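You operate a simulated robot arm through the tools that you are given. There is no shell and no other tool. Be economical: measure what you need, move in short steps, check, and stop when the job is done.

You are at the controls of a simulated robot arm. One attempt, no reset.

TASK
Put the teal tape on the pale peg, the pink on the dark peg, and wipe off the mug ring.
Fine: use the wiping pad and put it back.

Only the result counts: the job must be done as asked and must still hold three seconds after the hand-in. Knocking over, shifting, dropping, spilling or breaking anything else fails it.

THE ROBOT
A 7-joint arm with a two-finger parallel gripper, fixed in place. Base frame: the origin is at the foot of the arm, x ahead of it, y to its left, z up; the work surface is at about z = 0. Lengths are in mm, angles in degrees, forces in N, time in s.
With the tool pointing down near the work surface it reaches from about 220 to 580 mm from the base axis. Its first joint turns from -66.0 to 66.0 degrees. Payload 2.5 kg.
The tool frame sits at the grasp point between the pads (the TCP): z along the fingers, y along the line on which they close. The tips reach 23 mm beyond it. The gripper opens to 94 mm. The fingers are 38 mm wide and 10 mm thick; the gripper's body (54 by 96 mm) begins 39 mm behind the TCP.
Orientation is that of the tool frame in the base frame, as a unit quaternion [w, x, y, z]. With the fingers straight down and closing along the base's y, the tool's x points along the base's -x, its y along +y and its z along -z.

THE INTERFACE
- The arm moves only by the tool step_arm. Its arguments are lists of equal length, an entry for each row: "gripper": the gripper command, from -1 (shut) to 1 (fully open), values between in proportion; "travel": the shift along the tool's x, y, z in units of 50 mm (1.0 is 50 mm), a list of three; "rot": the turn, a rotation vector about the tool's x, y, z in units of 8 degrees (1.0 is 8 degrees), a list of three. In form: {"gripper": [gripper, ...], "travel": [[dx, dy, dz], ...], "rot": [[rx, ry, rz], ...]}. A call has 1 to 12 rows; each row shifts and turns the commanded pose from where the row before left it, along the tool's axes as they then stand. A call with a number of a shift or a turn outside -1 to 1 is refused whole. Rows are played at 5 a second. More than 50 mm and 8.6 degrees between two rows, or a gripper value outside its range, and nothing of the call is played. Where a pose cannot be reached the arm comes as near as it can. A force on the tool above 90 N (or 10 N above the force at the start of the call, whichever is more), or a blocked arm, ends the call early, and 0.2 s more pass. Each finger travels about 108 mm/s and halts on what it meets, pressing with about 30 N; the grip force reading is that of the motor and also rises with nothing between the fingers. The clock runs only during rows and for 0.2 s after the last one: add rows that do not move to give the fingers time. It gives the time, the measured TCP pose, the force on the tool (base axes), the opening and the grip force at its end, in the units of the frame above (readings bear some noise), and new pictures: "show" is both (left out), scene, wrist or none.
- Cameras (640 x 400 px; columns grow to the right, rows downward): "scene" is fixed at [123.9, -408.6, 545.2]; the picture's right is [0.79, -0.61, 0.00], its down [-0.35, -0.45, -0.82] and it looks along [0.50, 0.65, -0.57] (base axes); focal length 328 px, centre (320, 200). "wrist" rides on the gripper at [86, 16, -75] in the tool frame; the picture's right is [-0.18, 0.98, 0.00], its down [-0.58, -0.11, -0.81] and it looks along [-0.79, -0.15, 0.59] (tool axes); focal length 243 px, centre (320, 200). There is no depth. A picture from a camera that has moved, and an enlarged one, comes with that camera's place and axes in the base frame and with its lens.
- inspect(camera, box): a new picture of the part [left, top, right, bottom] of that camera's present view, enlarged. The clock stands still meanwhile.
- finish_job(): hands the job in; it is judged then, once.

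Work in short steps. Places have to be worked out from the pictures, the camera data and where the tool is seen: move nearer, look again, correct. Check each grasp and each placing, and mend what went wrong. You have 120 turns and 200 pictures in all, those below and enlarged ones among them. Open the gripper and draw the arm clear of the work before you hand the job in, unless the task says otherwise; then end with one line.

The tools are called after "Call:" as name(argument=value, ...) on one line, values as JSON. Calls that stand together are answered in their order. step_arm: Moves the arm, as the interface text tells. Its arguments: {"type":"object","properties":{"gripper":{"type":"array","items":{"type":"number"}},"travel":{"type":"array","items":{"type":"array","items":{"type":"number"}}},"rot":{"type":"array","items":{"type":"array","items":{"type":"number"}}},"show":{"type":"string","enum":["both","scene","wrist","none"]}},"required":["gripper","travel","rot"]} The other tools are called the same way: inspect (camera, box) takes an enlarged picture of a part of a camera's view; finish_job () hands the job in.

At the start:

```text
time: 0.0
position: [399.5, 78.8, 273.3]
ee_rot: [0.0, 0.0, 1.0, 0.0]
ft_force: [-0.3, 0.7, 0.1]
opening: 93.9
grasp_force: 0.1
```

scene: 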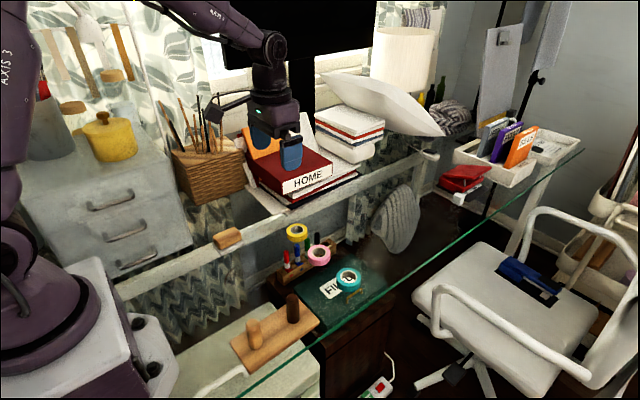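
wrist: 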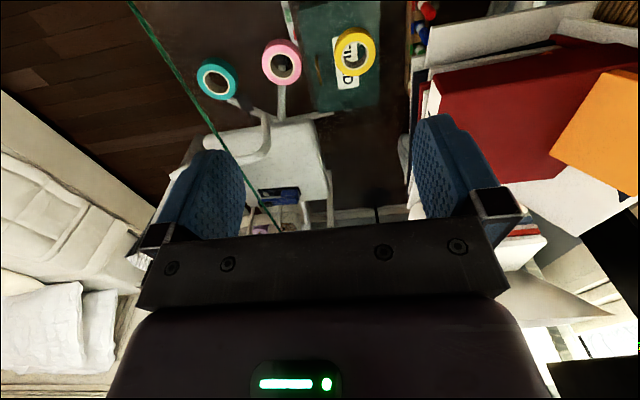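

I'll enlarge the scene view to find the tapes, pegs, pad and mug ring.

Call:
inspect(camera="scene", box=[200, 200, 400, 325])

Call:
inspect(camera="scene", box=[180, 270, 380, 395])

Call:
inspect(camera="wrist", box=[160, 0, 420, 162])

Call:
inspect(camera="scene", box=[320, 130, 560, 280])

```text
3.20 times, centred on (300, 262) of scene
camera zoom: at [123.9, -408.6, 545.2], right [0.79, -0.61, 0.0], down [-0.35, -0.45, -0.82], along [0.5, 0.65, -0.57], focal length 1048 px, centre (384, 0)
```

zoom: 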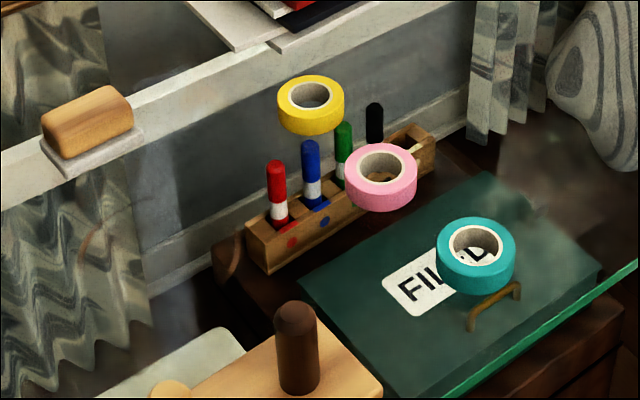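

```text
3.20 times, centred on (280, 332) of scene
camera zoom: at [123.9, -408.6, 545.2], right [0.79, -0.61, 0.0], down [-0.35, -0.45, -0.82], along [0.5, 0.65, -0.57], focal length 1048 px, centre (448, -224)
```

zoom: 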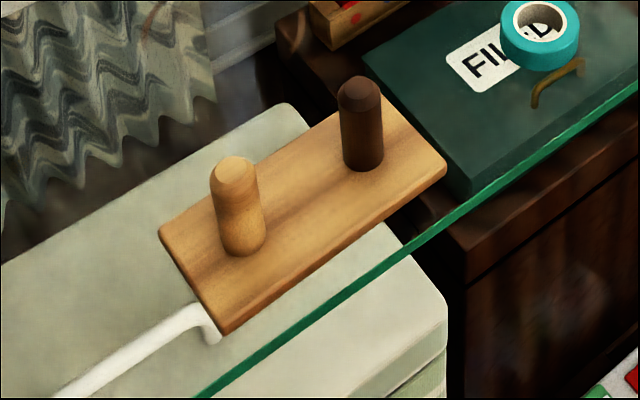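

```text
2.46 times, centred on (290, 81) of wrist
camera zoom: at [312.0, 95.5, 348.6], right [0.18, 0.98, 0.0], down [0.58, -0.11, 0.81], along [0.79, -0.15, -0.59], focal length 597 px, centre (394, 493)
```

zoom: 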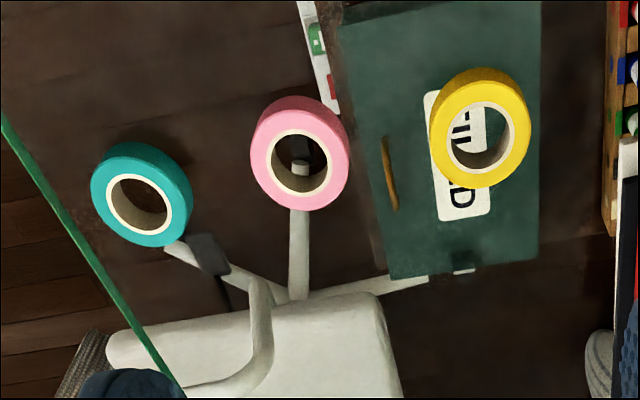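

```text
2.67 times, centred on (440, 205) of scene
camera zoom: at [123.9, -408.6, 545.2], right [0.79, -0.61, 0.0], down [-0.35, -0.45, -0.82], along [0.5, 0.65, -0.57], focal length 873 px, centre (0, 187)
```

zoom: 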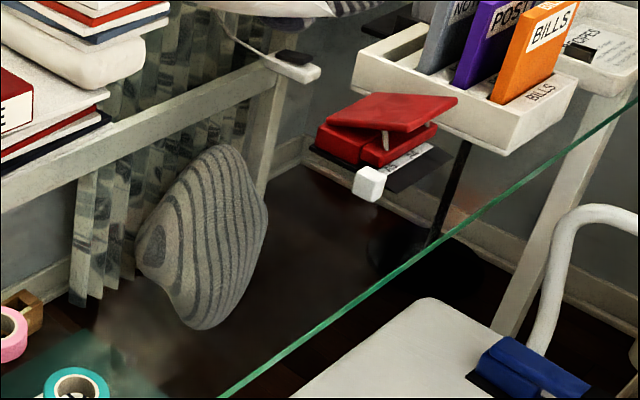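

Tapes are near x≈458 with y≈-73 (teal) and y≈25 (pink), and the pegs near (232,-85) and (311,-83). The pad is near (310,195). There may be a faint brown arc left of the centre, so I'll enlarge that.

Call:
inspect(camera="scene", box=[180, 240, 276, 300])

Call:
inspect(camera="scene", box=[190, 215, 270, 265])

```text
6.67 times, centred on (228, 270) of scene
camera zoom: at [123.9, -408.6, 545.2], right [0.79, -0.61, 0.0], down [-0.35, -0.45, -0.82], along [0.5, 0.65, -0.57], focal length 2184 px, centre (933, -267)
```

zoom: 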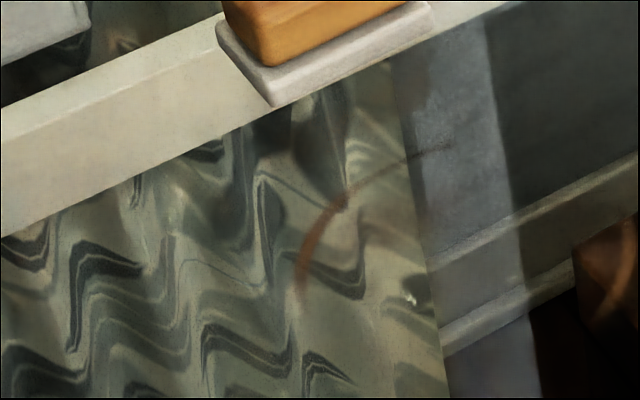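

```text
8.00 times, centred on (230, 240) of scene
camera zoom: at [123.9, -408.6, 545.2], right [0.79, -0.61, 0.0], down [-0.35, -0.45, -0.82], along [0.5, 0.65, -0.57], focal length 2620 px, centre (1040, -120)
```

zoom: 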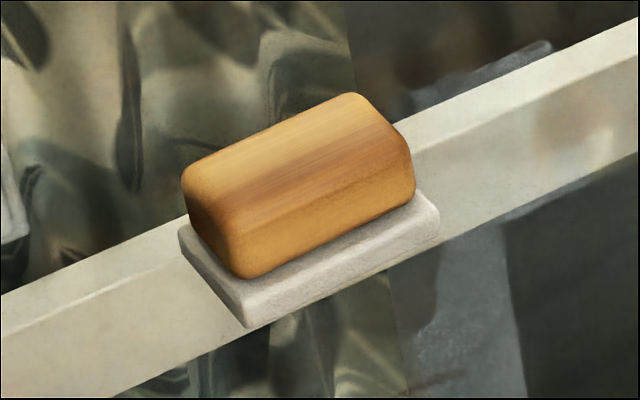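

There is a brown arc near (300,70), likely the mug ring. I'll yaw the tool 90° so the wrist camera looks along +y, then move to x≈300, y≈-40, tilting the camera down a bit.

Call:
step_arm(gripper=[1, 1, 1, 1, 1, 1, 1, 1, 1, 1, 1, 1], travel=[[0, 0, 0], [0, 0, 0], [0, 0, 0], [0, 0, 0], [0, 0, 0], [0, 0, 0], [0, 0, 0], [0, 0, 0], [0, 0, 0], [0, 0, 0], [0, 0, 0], [0, 0, 0]], rot=[[0, 0, -1], [0, 0, -1], [0, 0, -1], [0, 0, -1], [0, 0, -1], [0, 0, -1], [0, 0, -1], [0, 0, -1], [0, 0, -1], [0, 0, -1], [0, 0, -1], [0, 0, -0.25]], show="none")

Call:
step_arm(gripper=[1, 1, 1, 1, 1, 1, 1], travel=[[0.8, 0.7, 0], [0.8, 0.7, 0], [0.8, 0.6, 0], [0, 0, 0], [0, 0, 0], [0, 0, 0], [0, 0, 0]], rot=[[0, 0, 0], [0, 0, 0], [0, 0, 0], [0, 1, 0], [0, 1, 0], [0, 1, 0], [0, 0, 0]], show="wrist")

```text
time: 2.6
position: [398.5, 79.1, 274.2]
ee_rot: [0.0, -0.707, 0.707, 0.0]
ft_force: [-0.6, 0.0, 0.5]
opening: 94.0
grasp_force: 0.0
```

```text
refused: row 1 steps farther than a row can; nothing moved
```

Yaw reached. The row length limit is 50 mm in total, so I'll split the move into smaller rows.

Call:
step_arm(gripper=[1, 1, 1, 1, 1, 1, 1, 1], travel=[[0.6, 0.5, 0], [0.6, 0.5, 0], [0.6, 0.5, 0], [0.6, 0.5, 0], [0, 0, 0], [0, 0, 0], [0, 0, 0], [0, 0, 0]], rot=[[0, 0, 0], [0, 0, 0], [0, 0, 0], [0, 0, 0], [0, 1, 0], [0, 1, 0], [0, 1, 0], [0, 0, 0]], show="both")

```text
time: 4.4
position: [298.8, -40.9, 273.0]
ee_rot: [-0.148, -0.691, 0.692, -0.148]
ft_force: [-0.4, -0.5, -0.5]
opening: 93.9
grasp_force: 0.1
camera wrist: at [282.2, -89.0, 377.4], right [-0.98, 0.17, -0.08], down [0.11, 0.86, 0.5], along [0.15, 0.48, -0.86], focal length 243 px, centre (320, 200)
```

scene: 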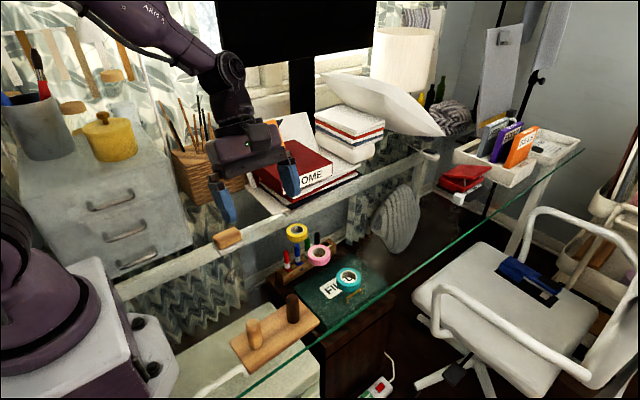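
wrist: 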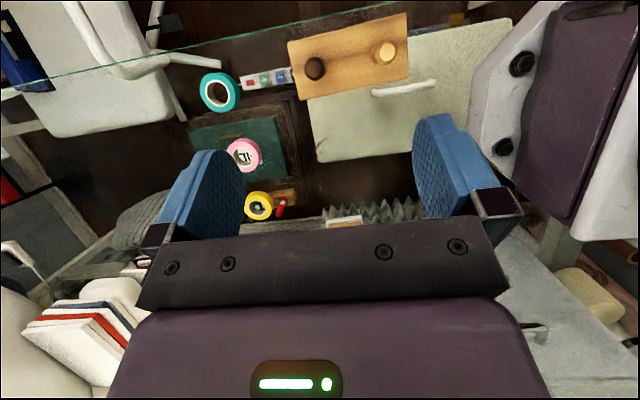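

The wrist picture's top is the steep-down side, so the candidate ring spot should be near (344,169). I'll enlarge there and over the pegs and tapes.

Call:
inspect(camera="wrist", box=[240, 110, 432, 230])

Call:
inspect(camera="wrist", box=[190, 0, 430, 150])

Call:
inspect(camera="scene", box=[190, 215, 290, 278])

```text
3.33 times, centred on (336, 170) of wrist
camera zoom: at [282.2, -89.0, 377.4], right [-0.98, 0.17, -0.08], down [0.11, 0.86, 0.5], along [0.15, 0.48, -0.86], focal length 809 px, centre (267, 300)
```

zoom: 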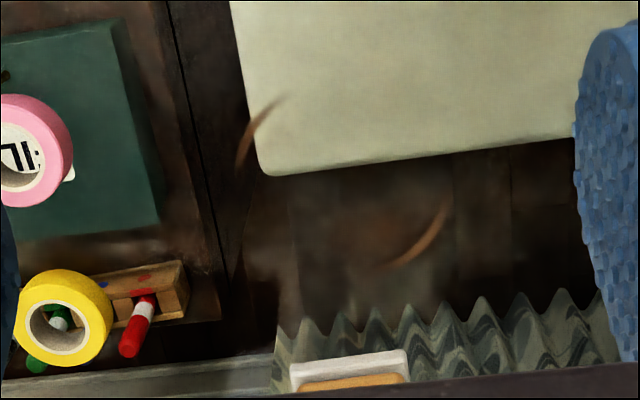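

```text
2.67 times, centred on (310, 75) of wrist
camera zoom: at [282.2, -89.0, 377.4], right [-0.98, 0.17, -0.08], down [0.11, 0.86, 0.5], along [0.15, 0.48, -0.86], focal length 647 px, centre (347, 533)
```

zoom: 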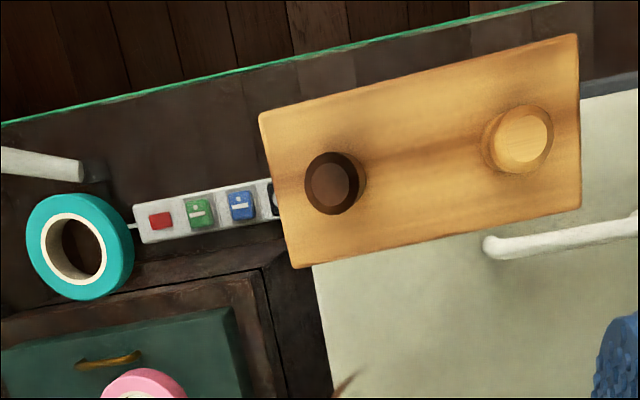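

```text
6.35 times, centred on (240, 246) of scene
camera zoom: at [123.9, -408.6, 545.2], right [0.79, -0.61, 0.0], down [-0.35, -0.45, -0.82], along [0.5, 0.65, -0.57], focal length 2080 px, centre (828, -95)
```

zoom: 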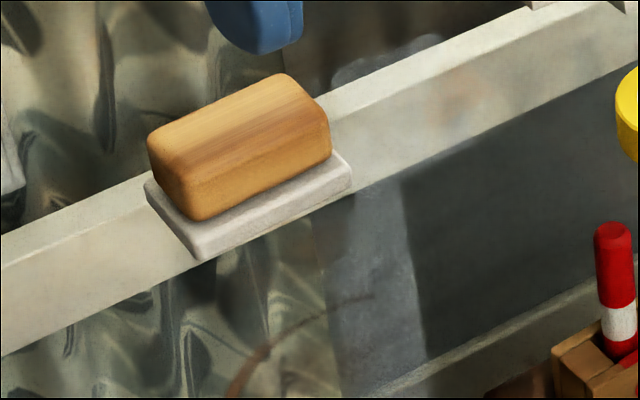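

Ring centre is about (299,66) with radius about 52. The pegs are near (233,-87) and (312,-84). I'll square the tool again (fingers closing along y) and approach teal for a closer look.

Call:
step_arm(gripper=[1, 1, 1, 1, 1, 1, 1, 1, 1, 1], travel=[[0, 0, 0], [0, 0, 0], [0, 0, 0], [0, 0, 0], [0, 0, 0], [0, 0, 0], [0, 0, 0], [0, 0, 0], [0, 0, 0], [0, 0, 0]], rot=[[0, -1, 0], [0, -1, 0], [0, -1, 0], [0, 0, 1], [0, 0, 1], [0, 0, 1], [0, 0, 1], [0, 0, 1], [0, 0, 1], [0, 0, 1]], show="none")

Call:
step_arm(gripper=[1, 1, 1, 1, 1, 1, 1, 1, 0.6, 0.6], travel=[[0, 0, 0], [0, 0, 0], [0, 0, 0], [0, 0, 0], [0, 0, 0], [-0.655, -0.17, 0.615], [-0.655, -0.17, 0.615], [-0.655, -0.17, 0.615], [-0.655, -0.17, 0.615], [0, 0, 0]], rot=[[0, 0, 1], [0, 0, 1], [0, 0, 1], [0, 0, 1], [0, 0, 0.25], [0, 0, 0], [0, 0, 0], [0, 0, 0], [0, 0, 0], [0, 0, 0]], show="both")

```text
time: 6.6
position: [299.3, -41.1, 273.5]
ee_rot: [0.0, -0.291, 0.957, 0.0]
ft_force: [0.9, 0.0, 0.4]
opening: 93.9
grasp_force: 0.0
```

```text
time: 8.8
position: [430.8, -76.4, 151.8]
ee_rot: [0.0, 0.001, 1.0, 0.001]
ft_force: [-0.4, -0.2, 0.3]
opening: 75.3
grasp_force: 0.1
camera wrist: at [343.3, -59.1, 225.4], right [0.18, 0.98, 0.0], down [0.58, -0.11, 0.81], along [0.79, -0.15, -0.59], focal length 243 px, centre (320, 200)
```

scene: 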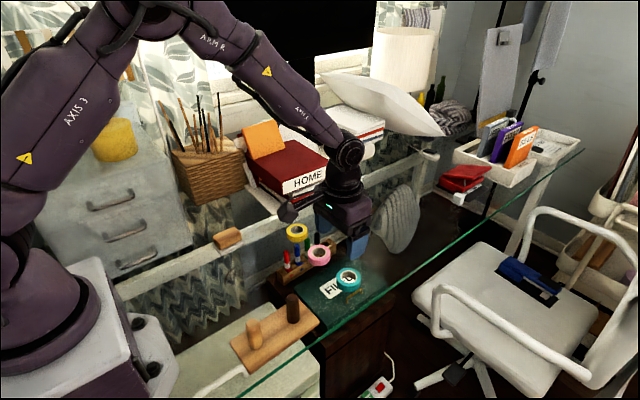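
wrist: 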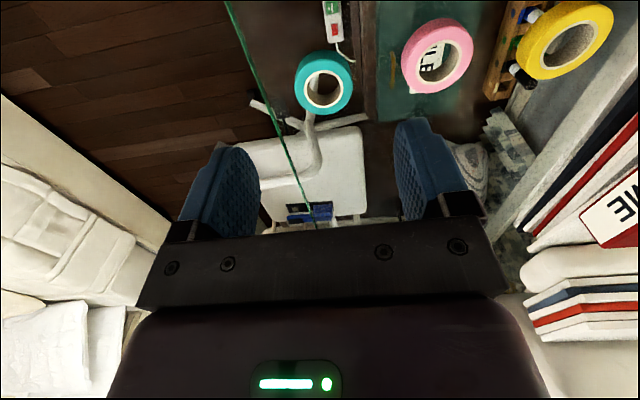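

Teal is in clear view between the fingers; I'll enlarge it to measure.

Call:
inspect(camera="wrist", box=[260, 20, 500, 170])

```text
2.67 times, centred on (380, 95) of wrist
camera zoom: at [343.3, -59.1, 225.4], right [0.18, 0.98, 0.0], down [0.58, -0.11, 0.81], along [0.79, -0.15, -0.59], focal length 647 px, centre (160, 480)
```

zoom: 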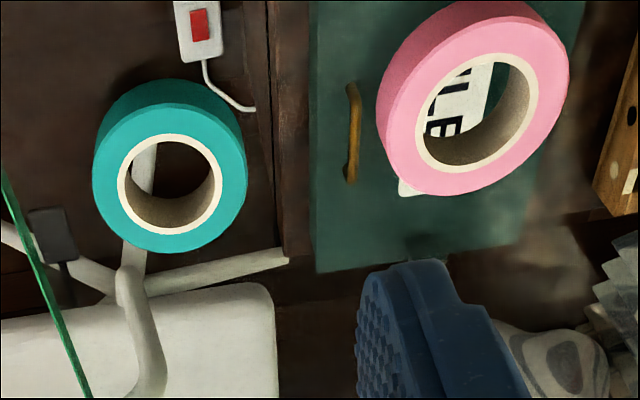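

Teal centre is about (457.5,-77), outer diameter about 51, hole about 30, height about 17. I'll line up above it and descend to TCP z≈29.

Call:
step_arm(gripper=[0.6, 0.6, 0.6, 0.6, 0.6], travel=[[-0.534, -0.01, 0], [0, 0, 0.8], [0, 0, 0.8], [0, 0, 0.85], [0, 0, 0]], rot=[[0, 0, 0], [0, 0, 0], [0, 0, 0], [0, 0, 0], [0, 0, 0]], show="both")

```text
time: 10.0
position: [457.3, -76.0, 27.1]
ee_rot: [0.0, 0.0, 1.0, 0.0]
ft_force: [-0.3, -1.0, -0.2]
opening: 75.3
grasp_force: 0.0
camera wrist: at [369.4, -59.0, 101.8], right [0.18, 0.98, 0.0], down [0.58, -0.11, 0.81], along [0.79, -0.15, -0.59], focal length 243 px, centre (320, 200)
```

scene: 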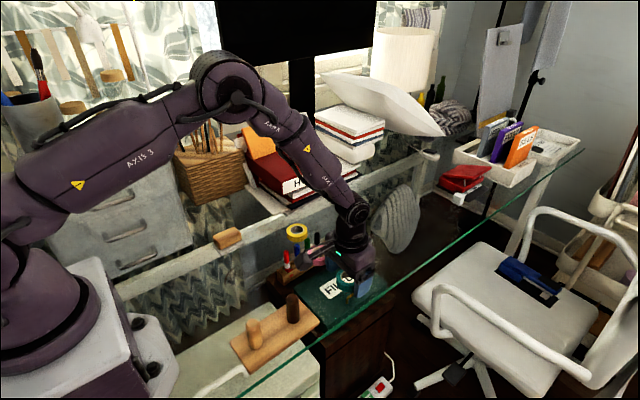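
wrist: 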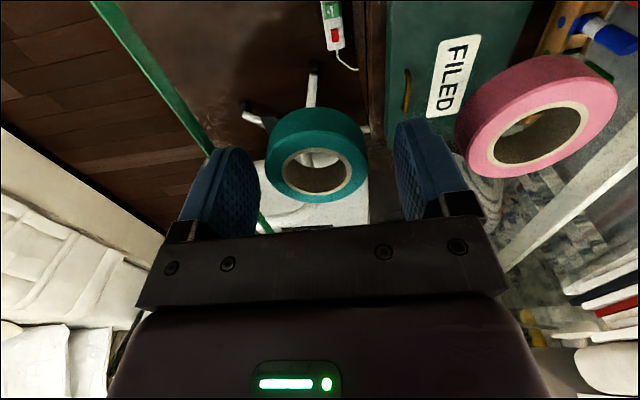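

Fingers straddle teal cleanly, so I'll close on it and lift.

Call:
step_arm(gripper=[-0.2, -1, -1, -1, -1], travel=[[0, 0, 0], [0, 0, 0], [0, 0, 0], [0, 0, 0], [0, 0, -0.3]], rot=[[0, 0, 0], [0, 0, 0], [0, 0, 0], [0, 0, 0], [0, 0, 0]], show="wrist")

```text
time: 11.2
position: [456.8, -74.3, 42.2]
ee_rot: [0.0, 0.0, 1.0, 0.0]
ft_force: [0.1, 0.2, 0.8]
opening: 50.5
grasp_force: 30.2
camera wrist: at [369.4, -59.2, 117.6], right [0.18, 0.98, 0.0], down [0.58, -0.11, 0.81], along [0.79, -0.15, -0.59], focal length 243 px, centre (320, 200)
```

wrist: 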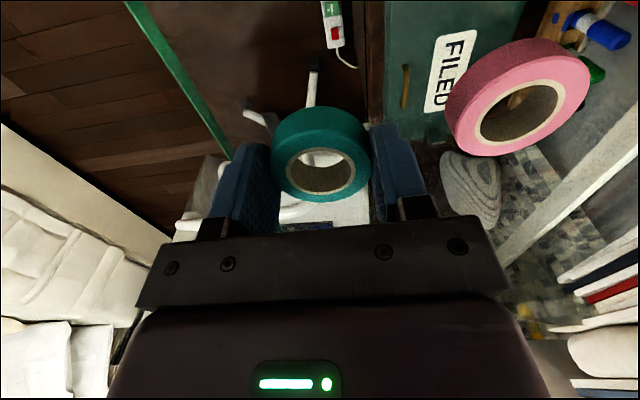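

Teal is held (opening 50.5). I'll enlarge to find its offset from the TCP.

Call:
inspect(camera="wrist", box=[240, 90, 400, 215])

```text
3.20 times, centred on (320, 152) of wrist
camera zoom: at [369.4, -59.2, 117.6], right [0.18, 0.98, 0.0], down [0.58, -0.11, 0.81], along [0.79, -0.15, -0.59], focal length 776 px, centre (320, 352)
```

zoom: 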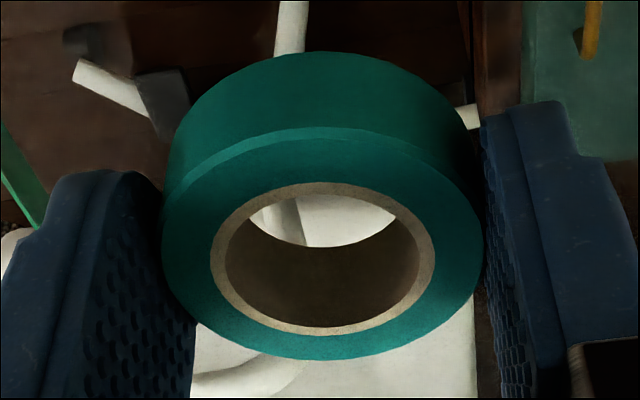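

Teal sits roughly 2–3 mm forward of the TCP. I'll raise it and carry it back toward the pale peg, then re-measure the pegs from there.

Call:
step_arm(gripper=[-1, -1, -1, -1, -1, -1, -1, -1, -1], travel=[[0, 0, -0.85], [0, 0, -0.85], [0, 0, -0.85], [0.83, 0.06, 0], [0.83, 0.06, 0], [0.83, 0.06, 0], [0.83, 0.05, 0], [0.83, 0.05, 0], [0, 0, 0]], rot=[[0, 0, 0], [0, 0, 0], [0, 0, 0], [0, 0, 0], [0, 0, 0], [0, 0, 0], [0, 0, 0], [0, 0, 0], [0, 0, 0]], show="both")

```text
time: 13.2
position: [250.0, -62.7, 170.4]
ee_rot: [0.0, 0.0, 1.0, -0.001]
ft_force: [-0.2, 0.1, -0.5]
opening: 50.5
grasp_force: 30.2
camera wrist: at [161.7, -46.2, 246.2], right [0.18, 0.98, 0.0], down [0.58, -0.11, 0.81], along [0.79, -0.15, -0.59], focal length 243 px, centre (320, 200)
```

scene: 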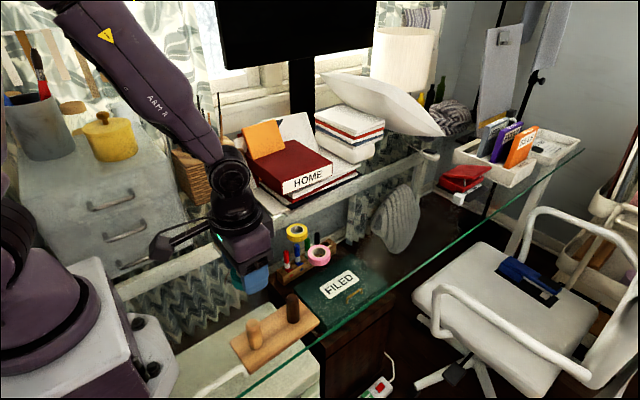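
wrist: 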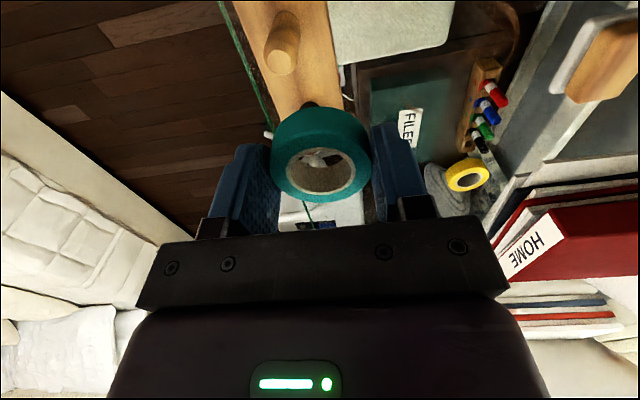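

Call:
inspect(camera="wrist", box=[220, 0, 380, 100])

Call:
inspect(camera="scene", box=[220, 280, 332, 350])

```text
4.00 times, centred on (300, 50) of wrist
camera zoom: at [161.7, -46.2, 246.2], right [0.18, 0.98, 0.0], down [0.58, -0.11, 0.81], along [0.79, -0.15, -0.59], focal length 970 px, centre (400, 800)
```

zoom: 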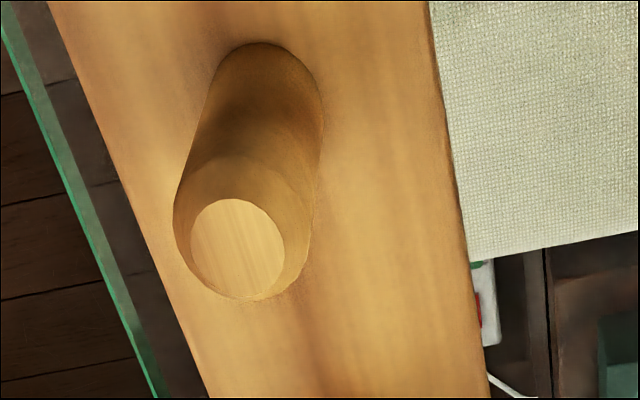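

```text
5.71 times, centred on (276, 315) of scene
camera zoom: at [123.8, -408.6, 545.2], right [0.79, -0.61, 0.0], down [-0.35, -0.45, -0.82], along [0.5, 0.65, -0.57], focal length 1872 px, centre (571, -457)
```

zoom: 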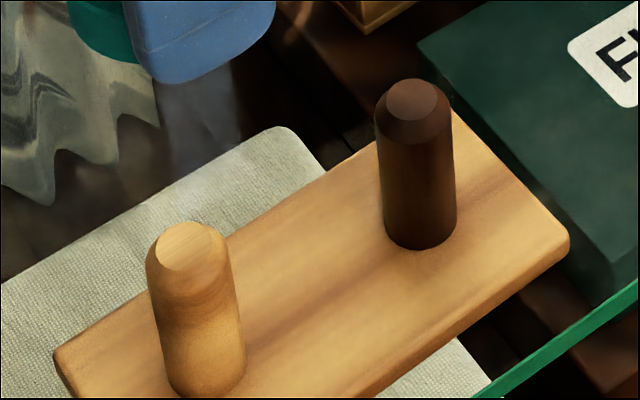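

Pegs are taller than assumed, with tops near z≈79, pale at about (231.5,-87) and dark at about (310.5,-85). I'll move teal above the pale peg at TCP z≈125 and look.

Call:
step_arm(gripper=[-1, -1, -1, -1], travel=[[0.42, -0.486, 0], [0, 0, 0.5], [0, 0, 0.4], [0, 0, 0]], rot=[[0, 0, 0], [0, 0, 0], [0, 0, 0], [0, 0, 0]], show="both")

Call:
inspect(camera="scene", box=[204, 260, 316, 350])

Call:
inspect(camera="wrist", box=[240, 60, 400, 210])

```text
time: 14.2
position: [229.7, -86.8, 124.9]
ee_rot: [0.0, 0.0, 1.0, 0.0]
ft_force: [-1.3, 0.1, -0.3]
opening: 50.4
grasp_force: 30.4
camera wrist: at [141.5, -69.7, 200.1], right [0.18, 0.98, 0.0], down [0.58, -0.11, 0.81], along [0.79, -0.15, -0.59], focal length 243 px, centre (320, 200)
```

scene: 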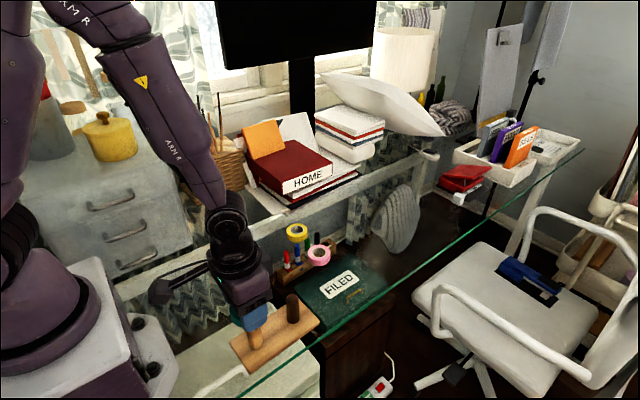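
wrist: 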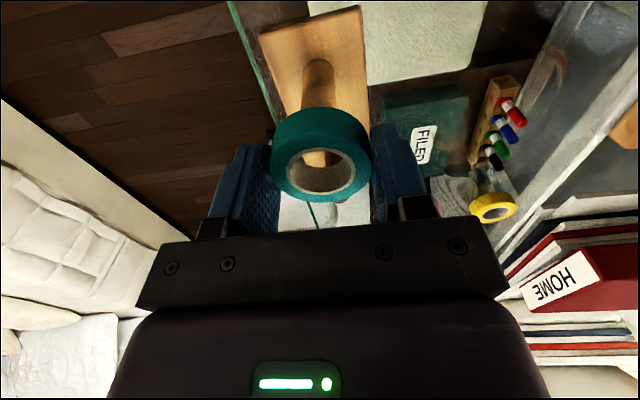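

```text
4.44 times, centred on (260, 305) of scene
camera zoom: at [123.9, -408.6, 545.2], right [0.79, -0.61, 0.0], down [-0.35, -0.45, -0.82], along [0.5, 0.65, -0.57], focal length 1456 px, centre (587, -267)
```

zoom: 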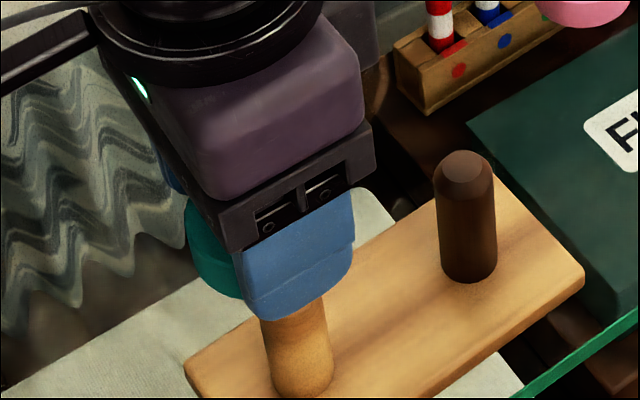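

```text
2.67 times, centred on (320, 135) of wrist
camera zoom: at [141.5, -69.7, 200.1], right [0.18, 0.98, 0.0], down [0.58, -0.11, 0.81], along [0.79, -0.15, -0.59], focal length 647 px, centre (320, 373)
```

zoom: 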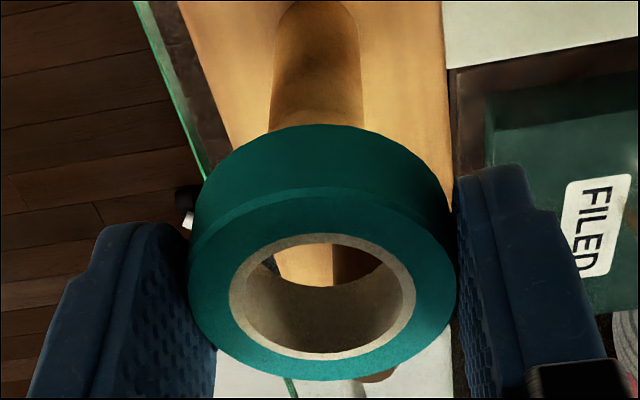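

Tape and peg look aligned to within 2 mm. I'll nudge slightly (+x 1, -y 1) and descend slowly, watching the force.

Call:
step_arm(gripper=[-1, -1, -1, -1, -1], travel=[[-0.02, -0.02, 0.2], [0, 0, 0.15], [0, 0, 0.1], [0, 0, 0.1], [0, 0, 0]], rot=[[0, 0, 0], [0, 0, 0], [0, 0, 0], [0, 0, 0], [0, 0, 0]], show="both")

Call:
inspect(camera="wrist", box=[240, 60, 400, 210])

```text
time: 15.4
position: [230.7, -86.5, 97.4]
ee_rot: [0.0, 0.0, 1.0, 0.0]
ft_force: [0.0, 0.2, -0.9]
opening: 50.7
grasp_force: 29.5
camera wrist: at [142.8, -70.4, 172.6], right [0.18, 0.98, 0.0], down [0.58, -0.11, 0.81], along [0.79, -0.15, -0.59], focal length 243 px, centre (320, 200)
```

scene: 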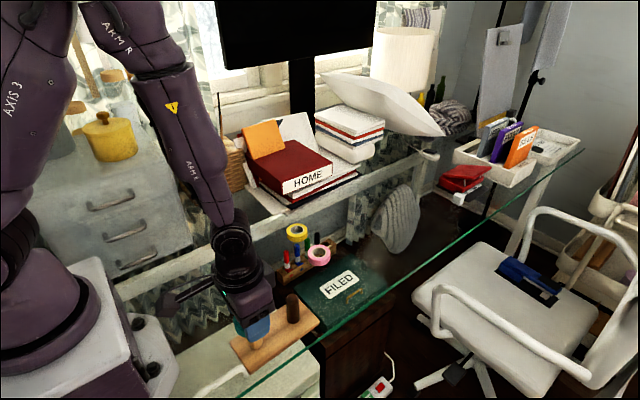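
wrist: 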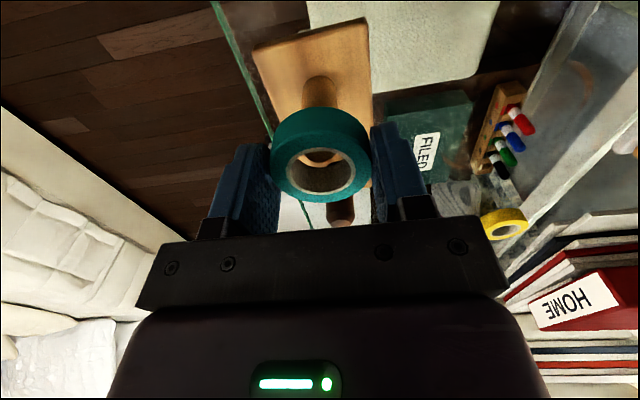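

```text
2.67 times, centred on (320, 135) of wrist
camera zoom: at [142.8, -70.4, 172.6], right [0.18, 0.98, 0.0], down [0.58, -0.11, 0.81], along [0.79, -0.15, -0.59], focal length 647 px, centre (320, 373)
```

zoom: 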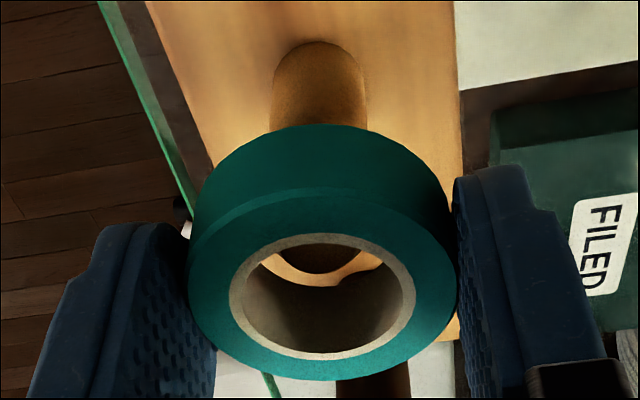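

No force, and the peg's top is visible inside the hole. I'll lower further to TCP z≈52.

Call:
step_arm(gripper=[-1, -1, -1, -1, -1], travel=[[0, 0, 0.25], [0, 0, 0.25], [0, 0, 0.25], [0, 0, 0.15], [0, 0, 0]], rot=[[0, 0, 0], [0, 0, 0], [0, 0, 0], [0, 0, 0], [0, 0, 0]], show="wrist")

Call:
inspect(camera="wrist", box=[240, 60, 400, 210])

```text
time: 16.6
position: [230.5, -87.7, 51.9]
ee_rot: [0.001, 0.0, 1.0, 0.0]
ft_force: [-0.8, 0.4, -1.5]
opening: 50.6
grasp_force: 30.0
camera wrist: at [142.9, -70.7, 127.2], right [0.18, 0.98, 0.0], down [0.58, -0.11, 0.81], along [0.79, -0.15, -0.59], focal length 243 px, centre (320, 200)
```

wrist: 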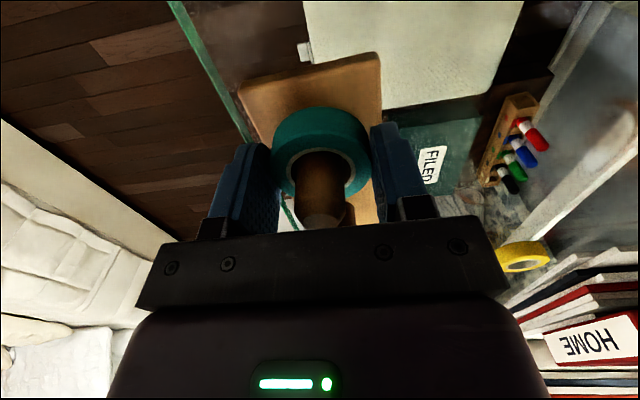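

```text
2.67 times, centred on (320, 135) of wrist
camera zoom: at [142.9, -70.7, 127.2], right [0.18, 0.98, 0.0], down [0.58, -0.11, 0.81], along [0.79, -0.15, -0.59], focal length 647 px, centre (320, 373)
```

zoom: 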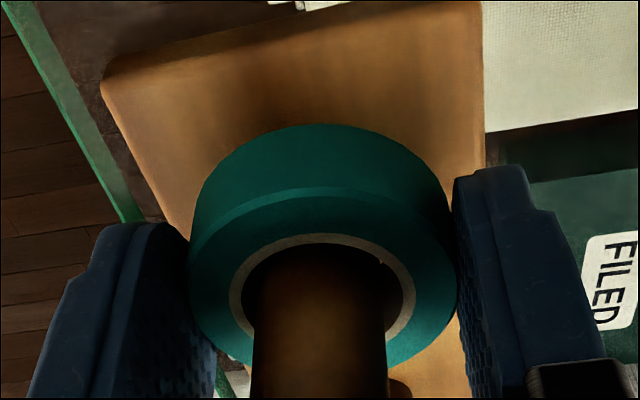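

The peg is through teal and tape bottom is about 10 mm above the base. I'll release, wait, then lift straight up.

Call:
step_arm(gripper=[0.6, 0.6, 0.6, 0.6, 0.6, 0.6], travel=[[0, 0, 0], [0, 0, 0], [0, 0, 0], [0, 0, -0.8], [0, 0, -0.8], [0, 0, -0.8]], rot=[[0, 0, 0], [0, 0, 0], [0, 0, 0], [0, 0, 0], [0, 0, 0], [0, 0, 0]], show="both")

Call:
inspect(camera="scene", box=[204, 270, 332, 350])

```text
time: 18.0
position: [229.8, -86.8, 172.6]
ee_rot: [0.0, 0.001, 1.0, -0.001]
ft_force: [0.2, 0.9, 0.0]
opening: 75.1
grasp_force: 0.0
camera wrist: at [141.9, -70.0, 248.2], right [0.18, 0.98, 0.0], down [0.58, -0.11, 0.81], along [0.79, -0.15, -0.59], focal length 243 px, centre (320, 200)
```

scene: 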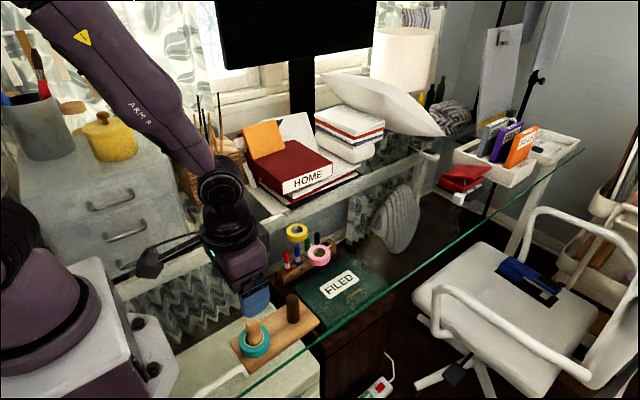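
wrist: 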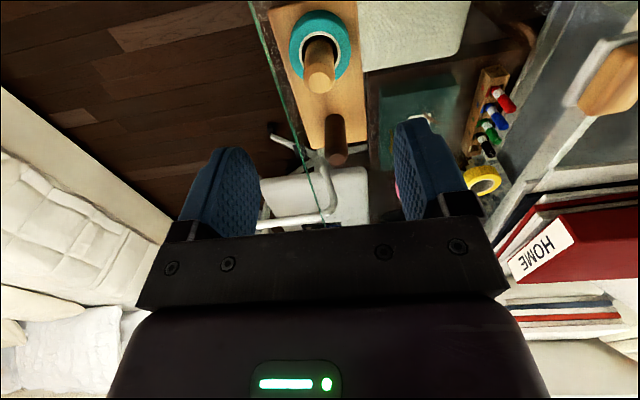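

```text
5.00 times, centred on (268, 310) of scene
camera zoom: at [123.9, -408.6, 545.2], right [0.79, -0.61, 0.0], down [-0.35, -0.45, -0.82], along [0.5, 0.65, -0.57], focal length 1638 px, centre (580, -350)
```

zoom: 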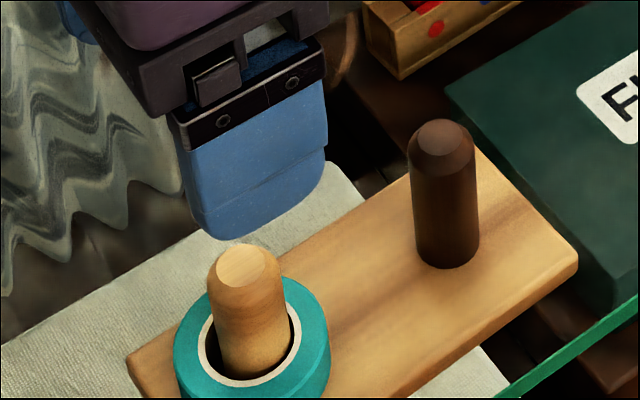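

Teal is seated on the pale peg. Next I'll head to just short of pink at about (425,20,150) for a close measurement.

Call:
step_arm(gripper=[0.6, 0.6, 0.6, 0.6, 0.6, 0.6, 0.6], travel=[[-0.65, 0.357, 0.073], [-0.65, 0.357, 0.073], [-0.65, 0.357, 0.073], [-0.65, 0.357, 0.073], [-0.65, 0.357, 0.073], [-0.65, 0.357, 0.073], [0, 0, 0]], rot=[[0, 0, 0], [0, 0, 0], [0, 0, 0], [0, 0, 0], [0, 0, 0], [0, 0, 0], [0, 0, 0]], show="none")

Call:
inspect(camera="wrist", box=[200, 20, 440, 170])

```text
time: 19.6
position: [425.3, 19.2, 151.3]
ee_rot: [0.0, 0.0, 1.0, 0.0]
ft_force: [-0.6, 0.5, 0.2]
opening: 75.2
grasp_force: 0.1
```

```text
2.67 times, centred on (320, 95) of wrist
camera zoom: at [338.0, 35.9, 226.9], right [0.18, 0.98, 0.0], down [0.58, -0.11, 0.81], along [0.79, -0.15, -0.59], focal length 647 px, centre (320, 480)
```

zoom: 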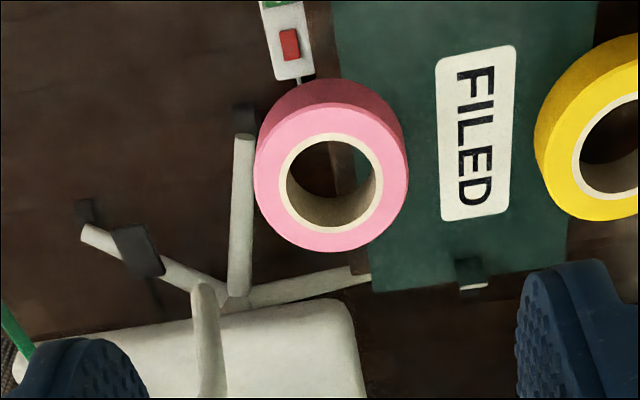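

Pink centre is about (454,18), same geometry as teal. I'll line up and descend to z≈27, then close and lift a little.

Call:
step_arm(gripper=[0.6, 0.6, 0.6, 0.6, 0.6], travel=[[-0.574, -0.02, 0], [0, 0, 0.8], [0, 0, 0.8], [0, 0, 0.88], [0, 0, 0]], rot=[[0, 0, 0], [0, 0, 0], [0, 0, 0], [0, 0, 0], [0, 0, 0]], show="wrist")

Call:
step_arm(gripper=[-0.2, -1, -1, -1, -1], travel=[[0, 0, 0], [0, 0, 0], [0, 0, 0], [0, 0, 0], [0, 0, -0.3]], rot=[[0, 0, 0], [0, 0, 0], [0, 0, 0], [0, 0, 0], [0, 0, 0]], show="none")

Call:
inspect(camera="wrist", box=[240, 90, 400, 215])

```text
time: 20.8
position: [453.0, 18.9, 26.7]
ee_rot: [0.0, 0.0, 1.0, 0.0]
ft_force: [0.3, -0.1, -0.3]
opening: 75.2
grasp_force: 0.1
camera wrist: at [365.8, 35.5, 101.7], right [0.18, 0.98, 0.0], down [0.58, -0.11, 0.81], along [0.79, -0.15, -0.59], focal length 243 px, centre (320, 200)
```

wrist: 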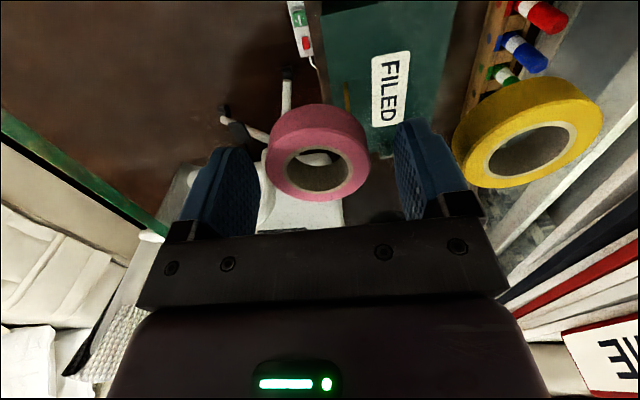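

```text
time: 22.0
position: [453.6, 18.1, 41.5]
ee_rot: [0.001, 0.0, 1.0, 0.0]
ft_force: [0.0, 0.1, 0.2]
opening: 50.3
grasp_force: 29.2
```

```text
3.20 times, centred on (320, 152) of wrist
camera zoom: at [365.9, 34.8, 117.1], right [0.18, 0.98, 0.0], down [0.58, -0.11, 0.81], along [0.79, -0.15, -0.59], focal length 776 px, centre (320, 352)
```

zoom: 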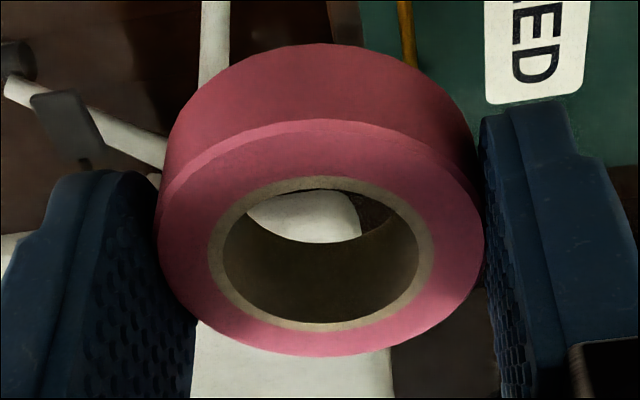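

Pink is held about 1 mm forward of the TCP. The dark peg, relative to the proven pale position, is near (310,-83.5), so I'll carry it above there to z≈125.

Call:
step_arm(gripper=[-1, -1, -1, -1, -1, -1, -1, -1, -1], travel=[[0, 0, -0.73], [0, 0, -0.73], [0, 0, -0.74], [0.723, -0.508, 0], [0.723, -0.508, 0], [0.723, -0.508, 0], [0.723, -0.508, 0], [0, 0, 0.54], [0, 0, 0]], rot=[[0, 0, 0], [0, 0, 0], [0, 0, 0], [0, 0, 0], [0, 0, 0], [0, 0, 0], [0, 0, 0], [0, 0, 0], [0, 0, 0]], show="scene")

Call:
inspect(camera="wrist", box=[200, 0, 440, 210])

Call:
inspect(camera="scene", box=[220, 250, 348, 350])

```text
time: 24.0
position: [308.6, -82.1, 125.2]
ee_rot: [0.0, 0.0, 1.0, 0.001]
ft_force: [-0.5, -0.1, -0.5]
opening: 50.6
grasp_force: 29.8
```

scene: 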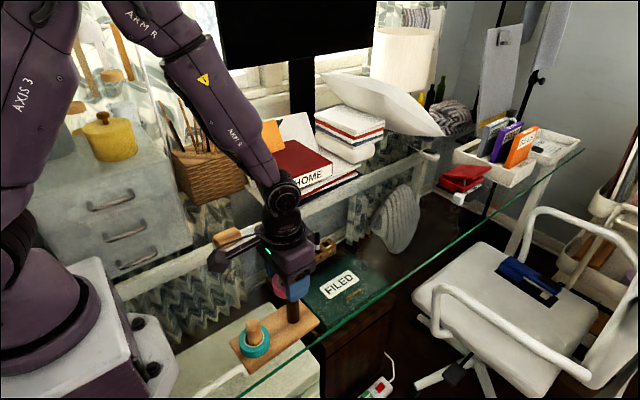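

```text
1.90 times, centred on (320, 105) of wrist
camera zoom: at [221.5, -65.5, 200.8], right [0.18, 0.98, 0.0], down [0.58, -0.11, 0.81], along [0.79, -0.15, -0.59], focal length 462 px, centre (320, 381)
```

zoom: 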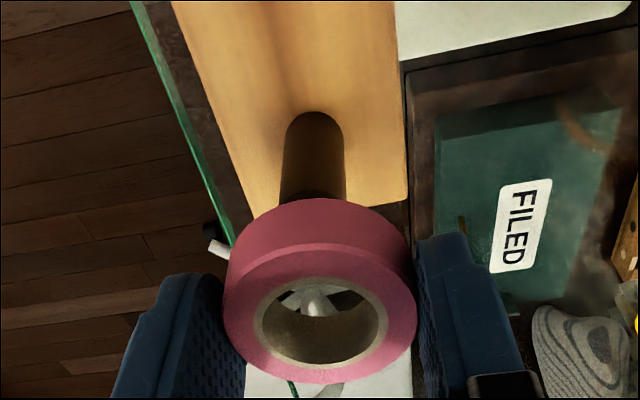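

```text
4.00 times, centred on (284, 300) of scene
camera zoom: at [123.8, -408.6, 545.2], right [0.79, -0.61, 0.0], down [-0.35, -0.45, -0.82], along [0.5, 0.65, -0.57], focal length 1310 px, centre (464, -200)
```

zoom: 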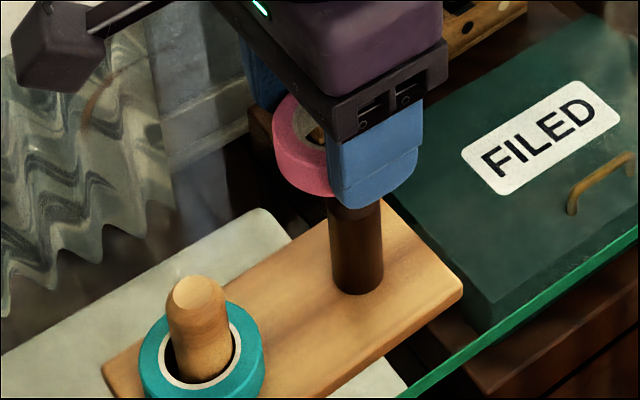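

The peg is about 2.5 mm toward -y and about 2 mm further out than the tape. I'll nudge accordingly and descend gently.

Call:
step_arm(gripper=[-1, -1, -1, -1, -1], travel=[[-0.045, -0.045, 0.2], [0, 0, 0.15], [0, 0, 0.1], [0, 0, 0.1], [0, 0, 0]], rot=[[0, 0, 0], [0, 0, 0], [0, 0, 0], [0, 0, 0], [0, 0, 0]], show="none")

Call:
inspect(camera="wrist", box=[240, 60, 400, 210])

```text
time: 25.2
position: [311.7, -85.5, 97.7]
ee_rot: [0.001, 0.0, 1.0, 0.0]
ft_force: [0.1, -0.4, -0.9]
opening: 50.6
grasp_force: 29.5
```

```text
2.67 times, centred on (320, 135) of wrist
camera zoom: at [223.8, -68.1, 172.4], right [0.18, 0.98, 0.0], down [0.58, -0.11, 0.81], along [0.79, -0.15, -0.59], focal length 647 px, centre (320, 373)
```

zoom: 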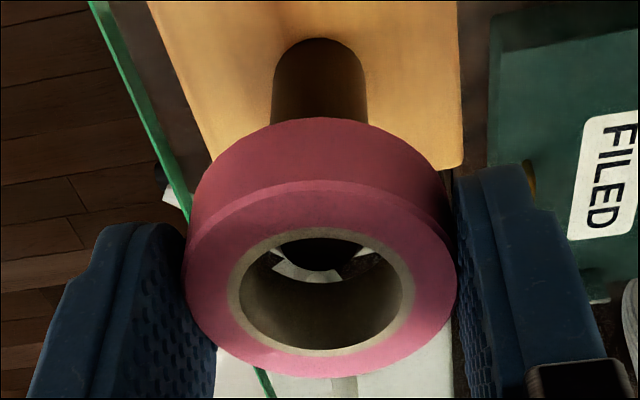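

Same picture as with teal: peg in the hole and no force. I'll lower to z≈52, check, then release.

Call:
step_arm(gripper=[-1, -1, -1, -1, -1], travel=[[0, 0, 0.25], [0, 0, 0.25], [0, 0, 0.25], [0, 0, 0.15], [0, 0, 0]], rot=[[0, 0, 0], [0, 0, 0], [0, 0, 0], [0, 0, 0], [0, 0, 0]], show="wrist")

```text
time: 26.4
position: [310.9, -84.7, 52.6]
ee_rot: [0.0, 0.0, 1.0, -0.001]
ft_force: [0.7, -0.8, -0.8]
opening: 50.3
grasp_force: 30.3
camera wrist: at [223.8, -68.3, 127.4], right [0.18, 0.98, 0.0], down [0.58, -0.11, 0.81], along [0.79, -0.15, -0.59], focal length 243 px, centre (320, 200)
```

wrist: 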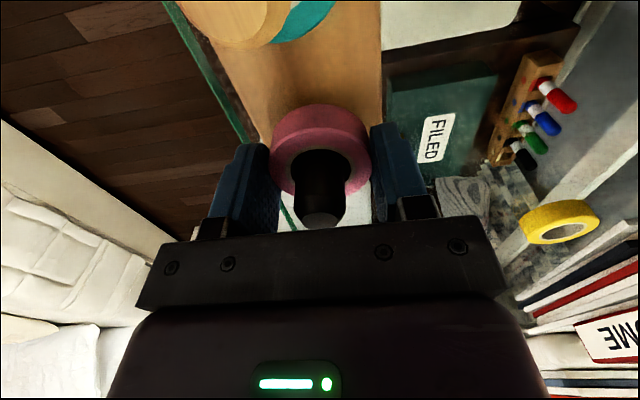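

Peg is through pink. Release and lift straight up.

Call:
step_arm(gripper=[0.6, 0.6, 0.6, 0.6, 0.6, 0.6], travel=[[0, 0, 0], [0, 0, 0], [0, 0, 0], [0, 0, -0.8], [0, 0, -0.8], [0, 0, -0.8]], rot=[[0, 0, 0], [0, 0, 0], [0, 0, 0], [0, 0, 0], [0, 0, 0], [0, 0, 0]], show="none")

Call:
step_arm(gripper=[1, 1, 1, 1, 1, 1, 1], travel=[[0.3, 0.8, 0], [0.3, 0.8, 0], [0.3, 0.8, 0], [0.3, 0.8, 0], [0.2, 0.8, 0], [0, 0.8, 0], [0, 0, 0]], rot=[[0, 0, 0], [0, 0, 0], [0, 0, 0], [0, 0, 0], [0, 0, 0], [0, 0, 0], [0, 0, 0]], show="both")

```text
time: 27.8
position: [312.2, -83.7, 173.7]
ee_rot: [0.0, 0.0, 1.0, -0.001]
ft_force: [-0.2, 0.3, 0.6]
opening: 75.1
grasp_force: 0.0
```

```text
time: 29.4
position: [241.2, 156.5, 173.6]
ee_rot: [0.0, 0.0, 1.0, 0.0]
ft_force: [-0.8, -0.1, 0.2]
opening: 93.9
grasp_force: 0.0
camera wrist: at [153.5, 173.0, 248.0], right [0.18, 0.98, 0.0], down [0.58, -0.11, 0.81], along [0.79, -0.15, -0.59], focal length 243 px, centre (320, 200)
```

scene: 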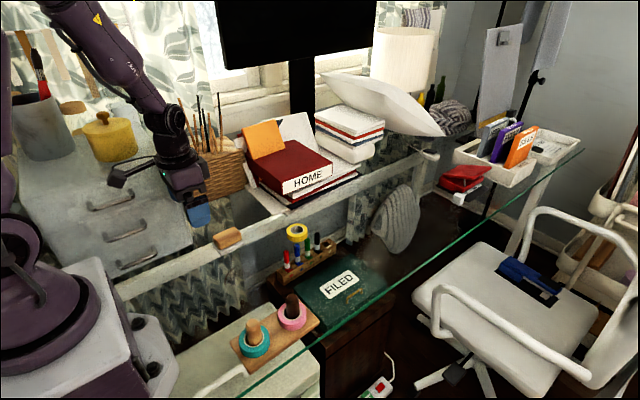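
wrist: 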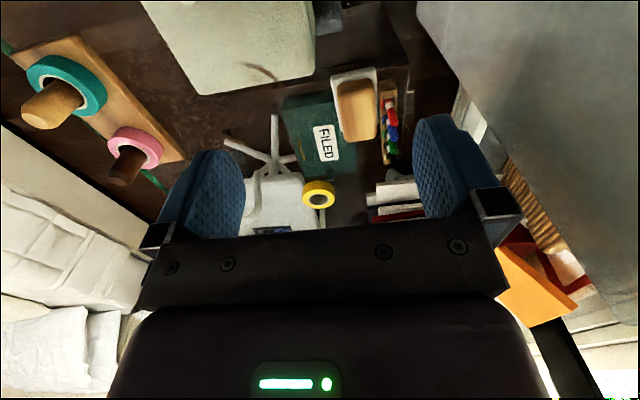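

Both tapes are seated. The pad is in view, so I'll enlarge it.

Call:
inspect(camera="wrist", box=[220, 30, 420, 155])

Call:
inspect(camera="scene", box=[200, 280, 328, 380])

```text
3.20 times, centred on (320, 92) of wrist
camera zoom: at [153.5, 173.0, 248.0], right [0.18, 0.98, 0.0], down [0.58, -0.11, 0.81], along [0.79, -0.15, -0.59], focal length 776 px, centre (320, 544)
```

zoom: 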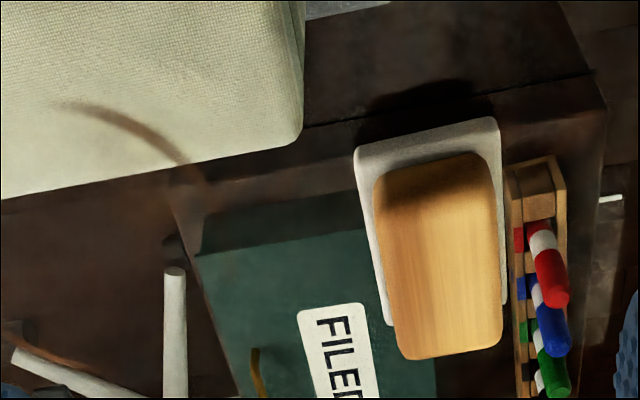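

```text
4.00 times, centred on (264, 330) of scene
camera zoom: at [123.9, -408.6, 545.2], right [0.79, -0.61, 0.0], down [-0.35, -0.45, -0.82], along [0.5, 0.65, -0.57], focal length 1310 px, centre (544, -320)
```

zoom: 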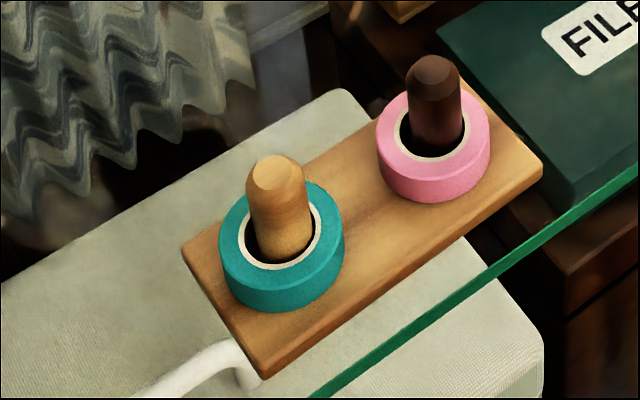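

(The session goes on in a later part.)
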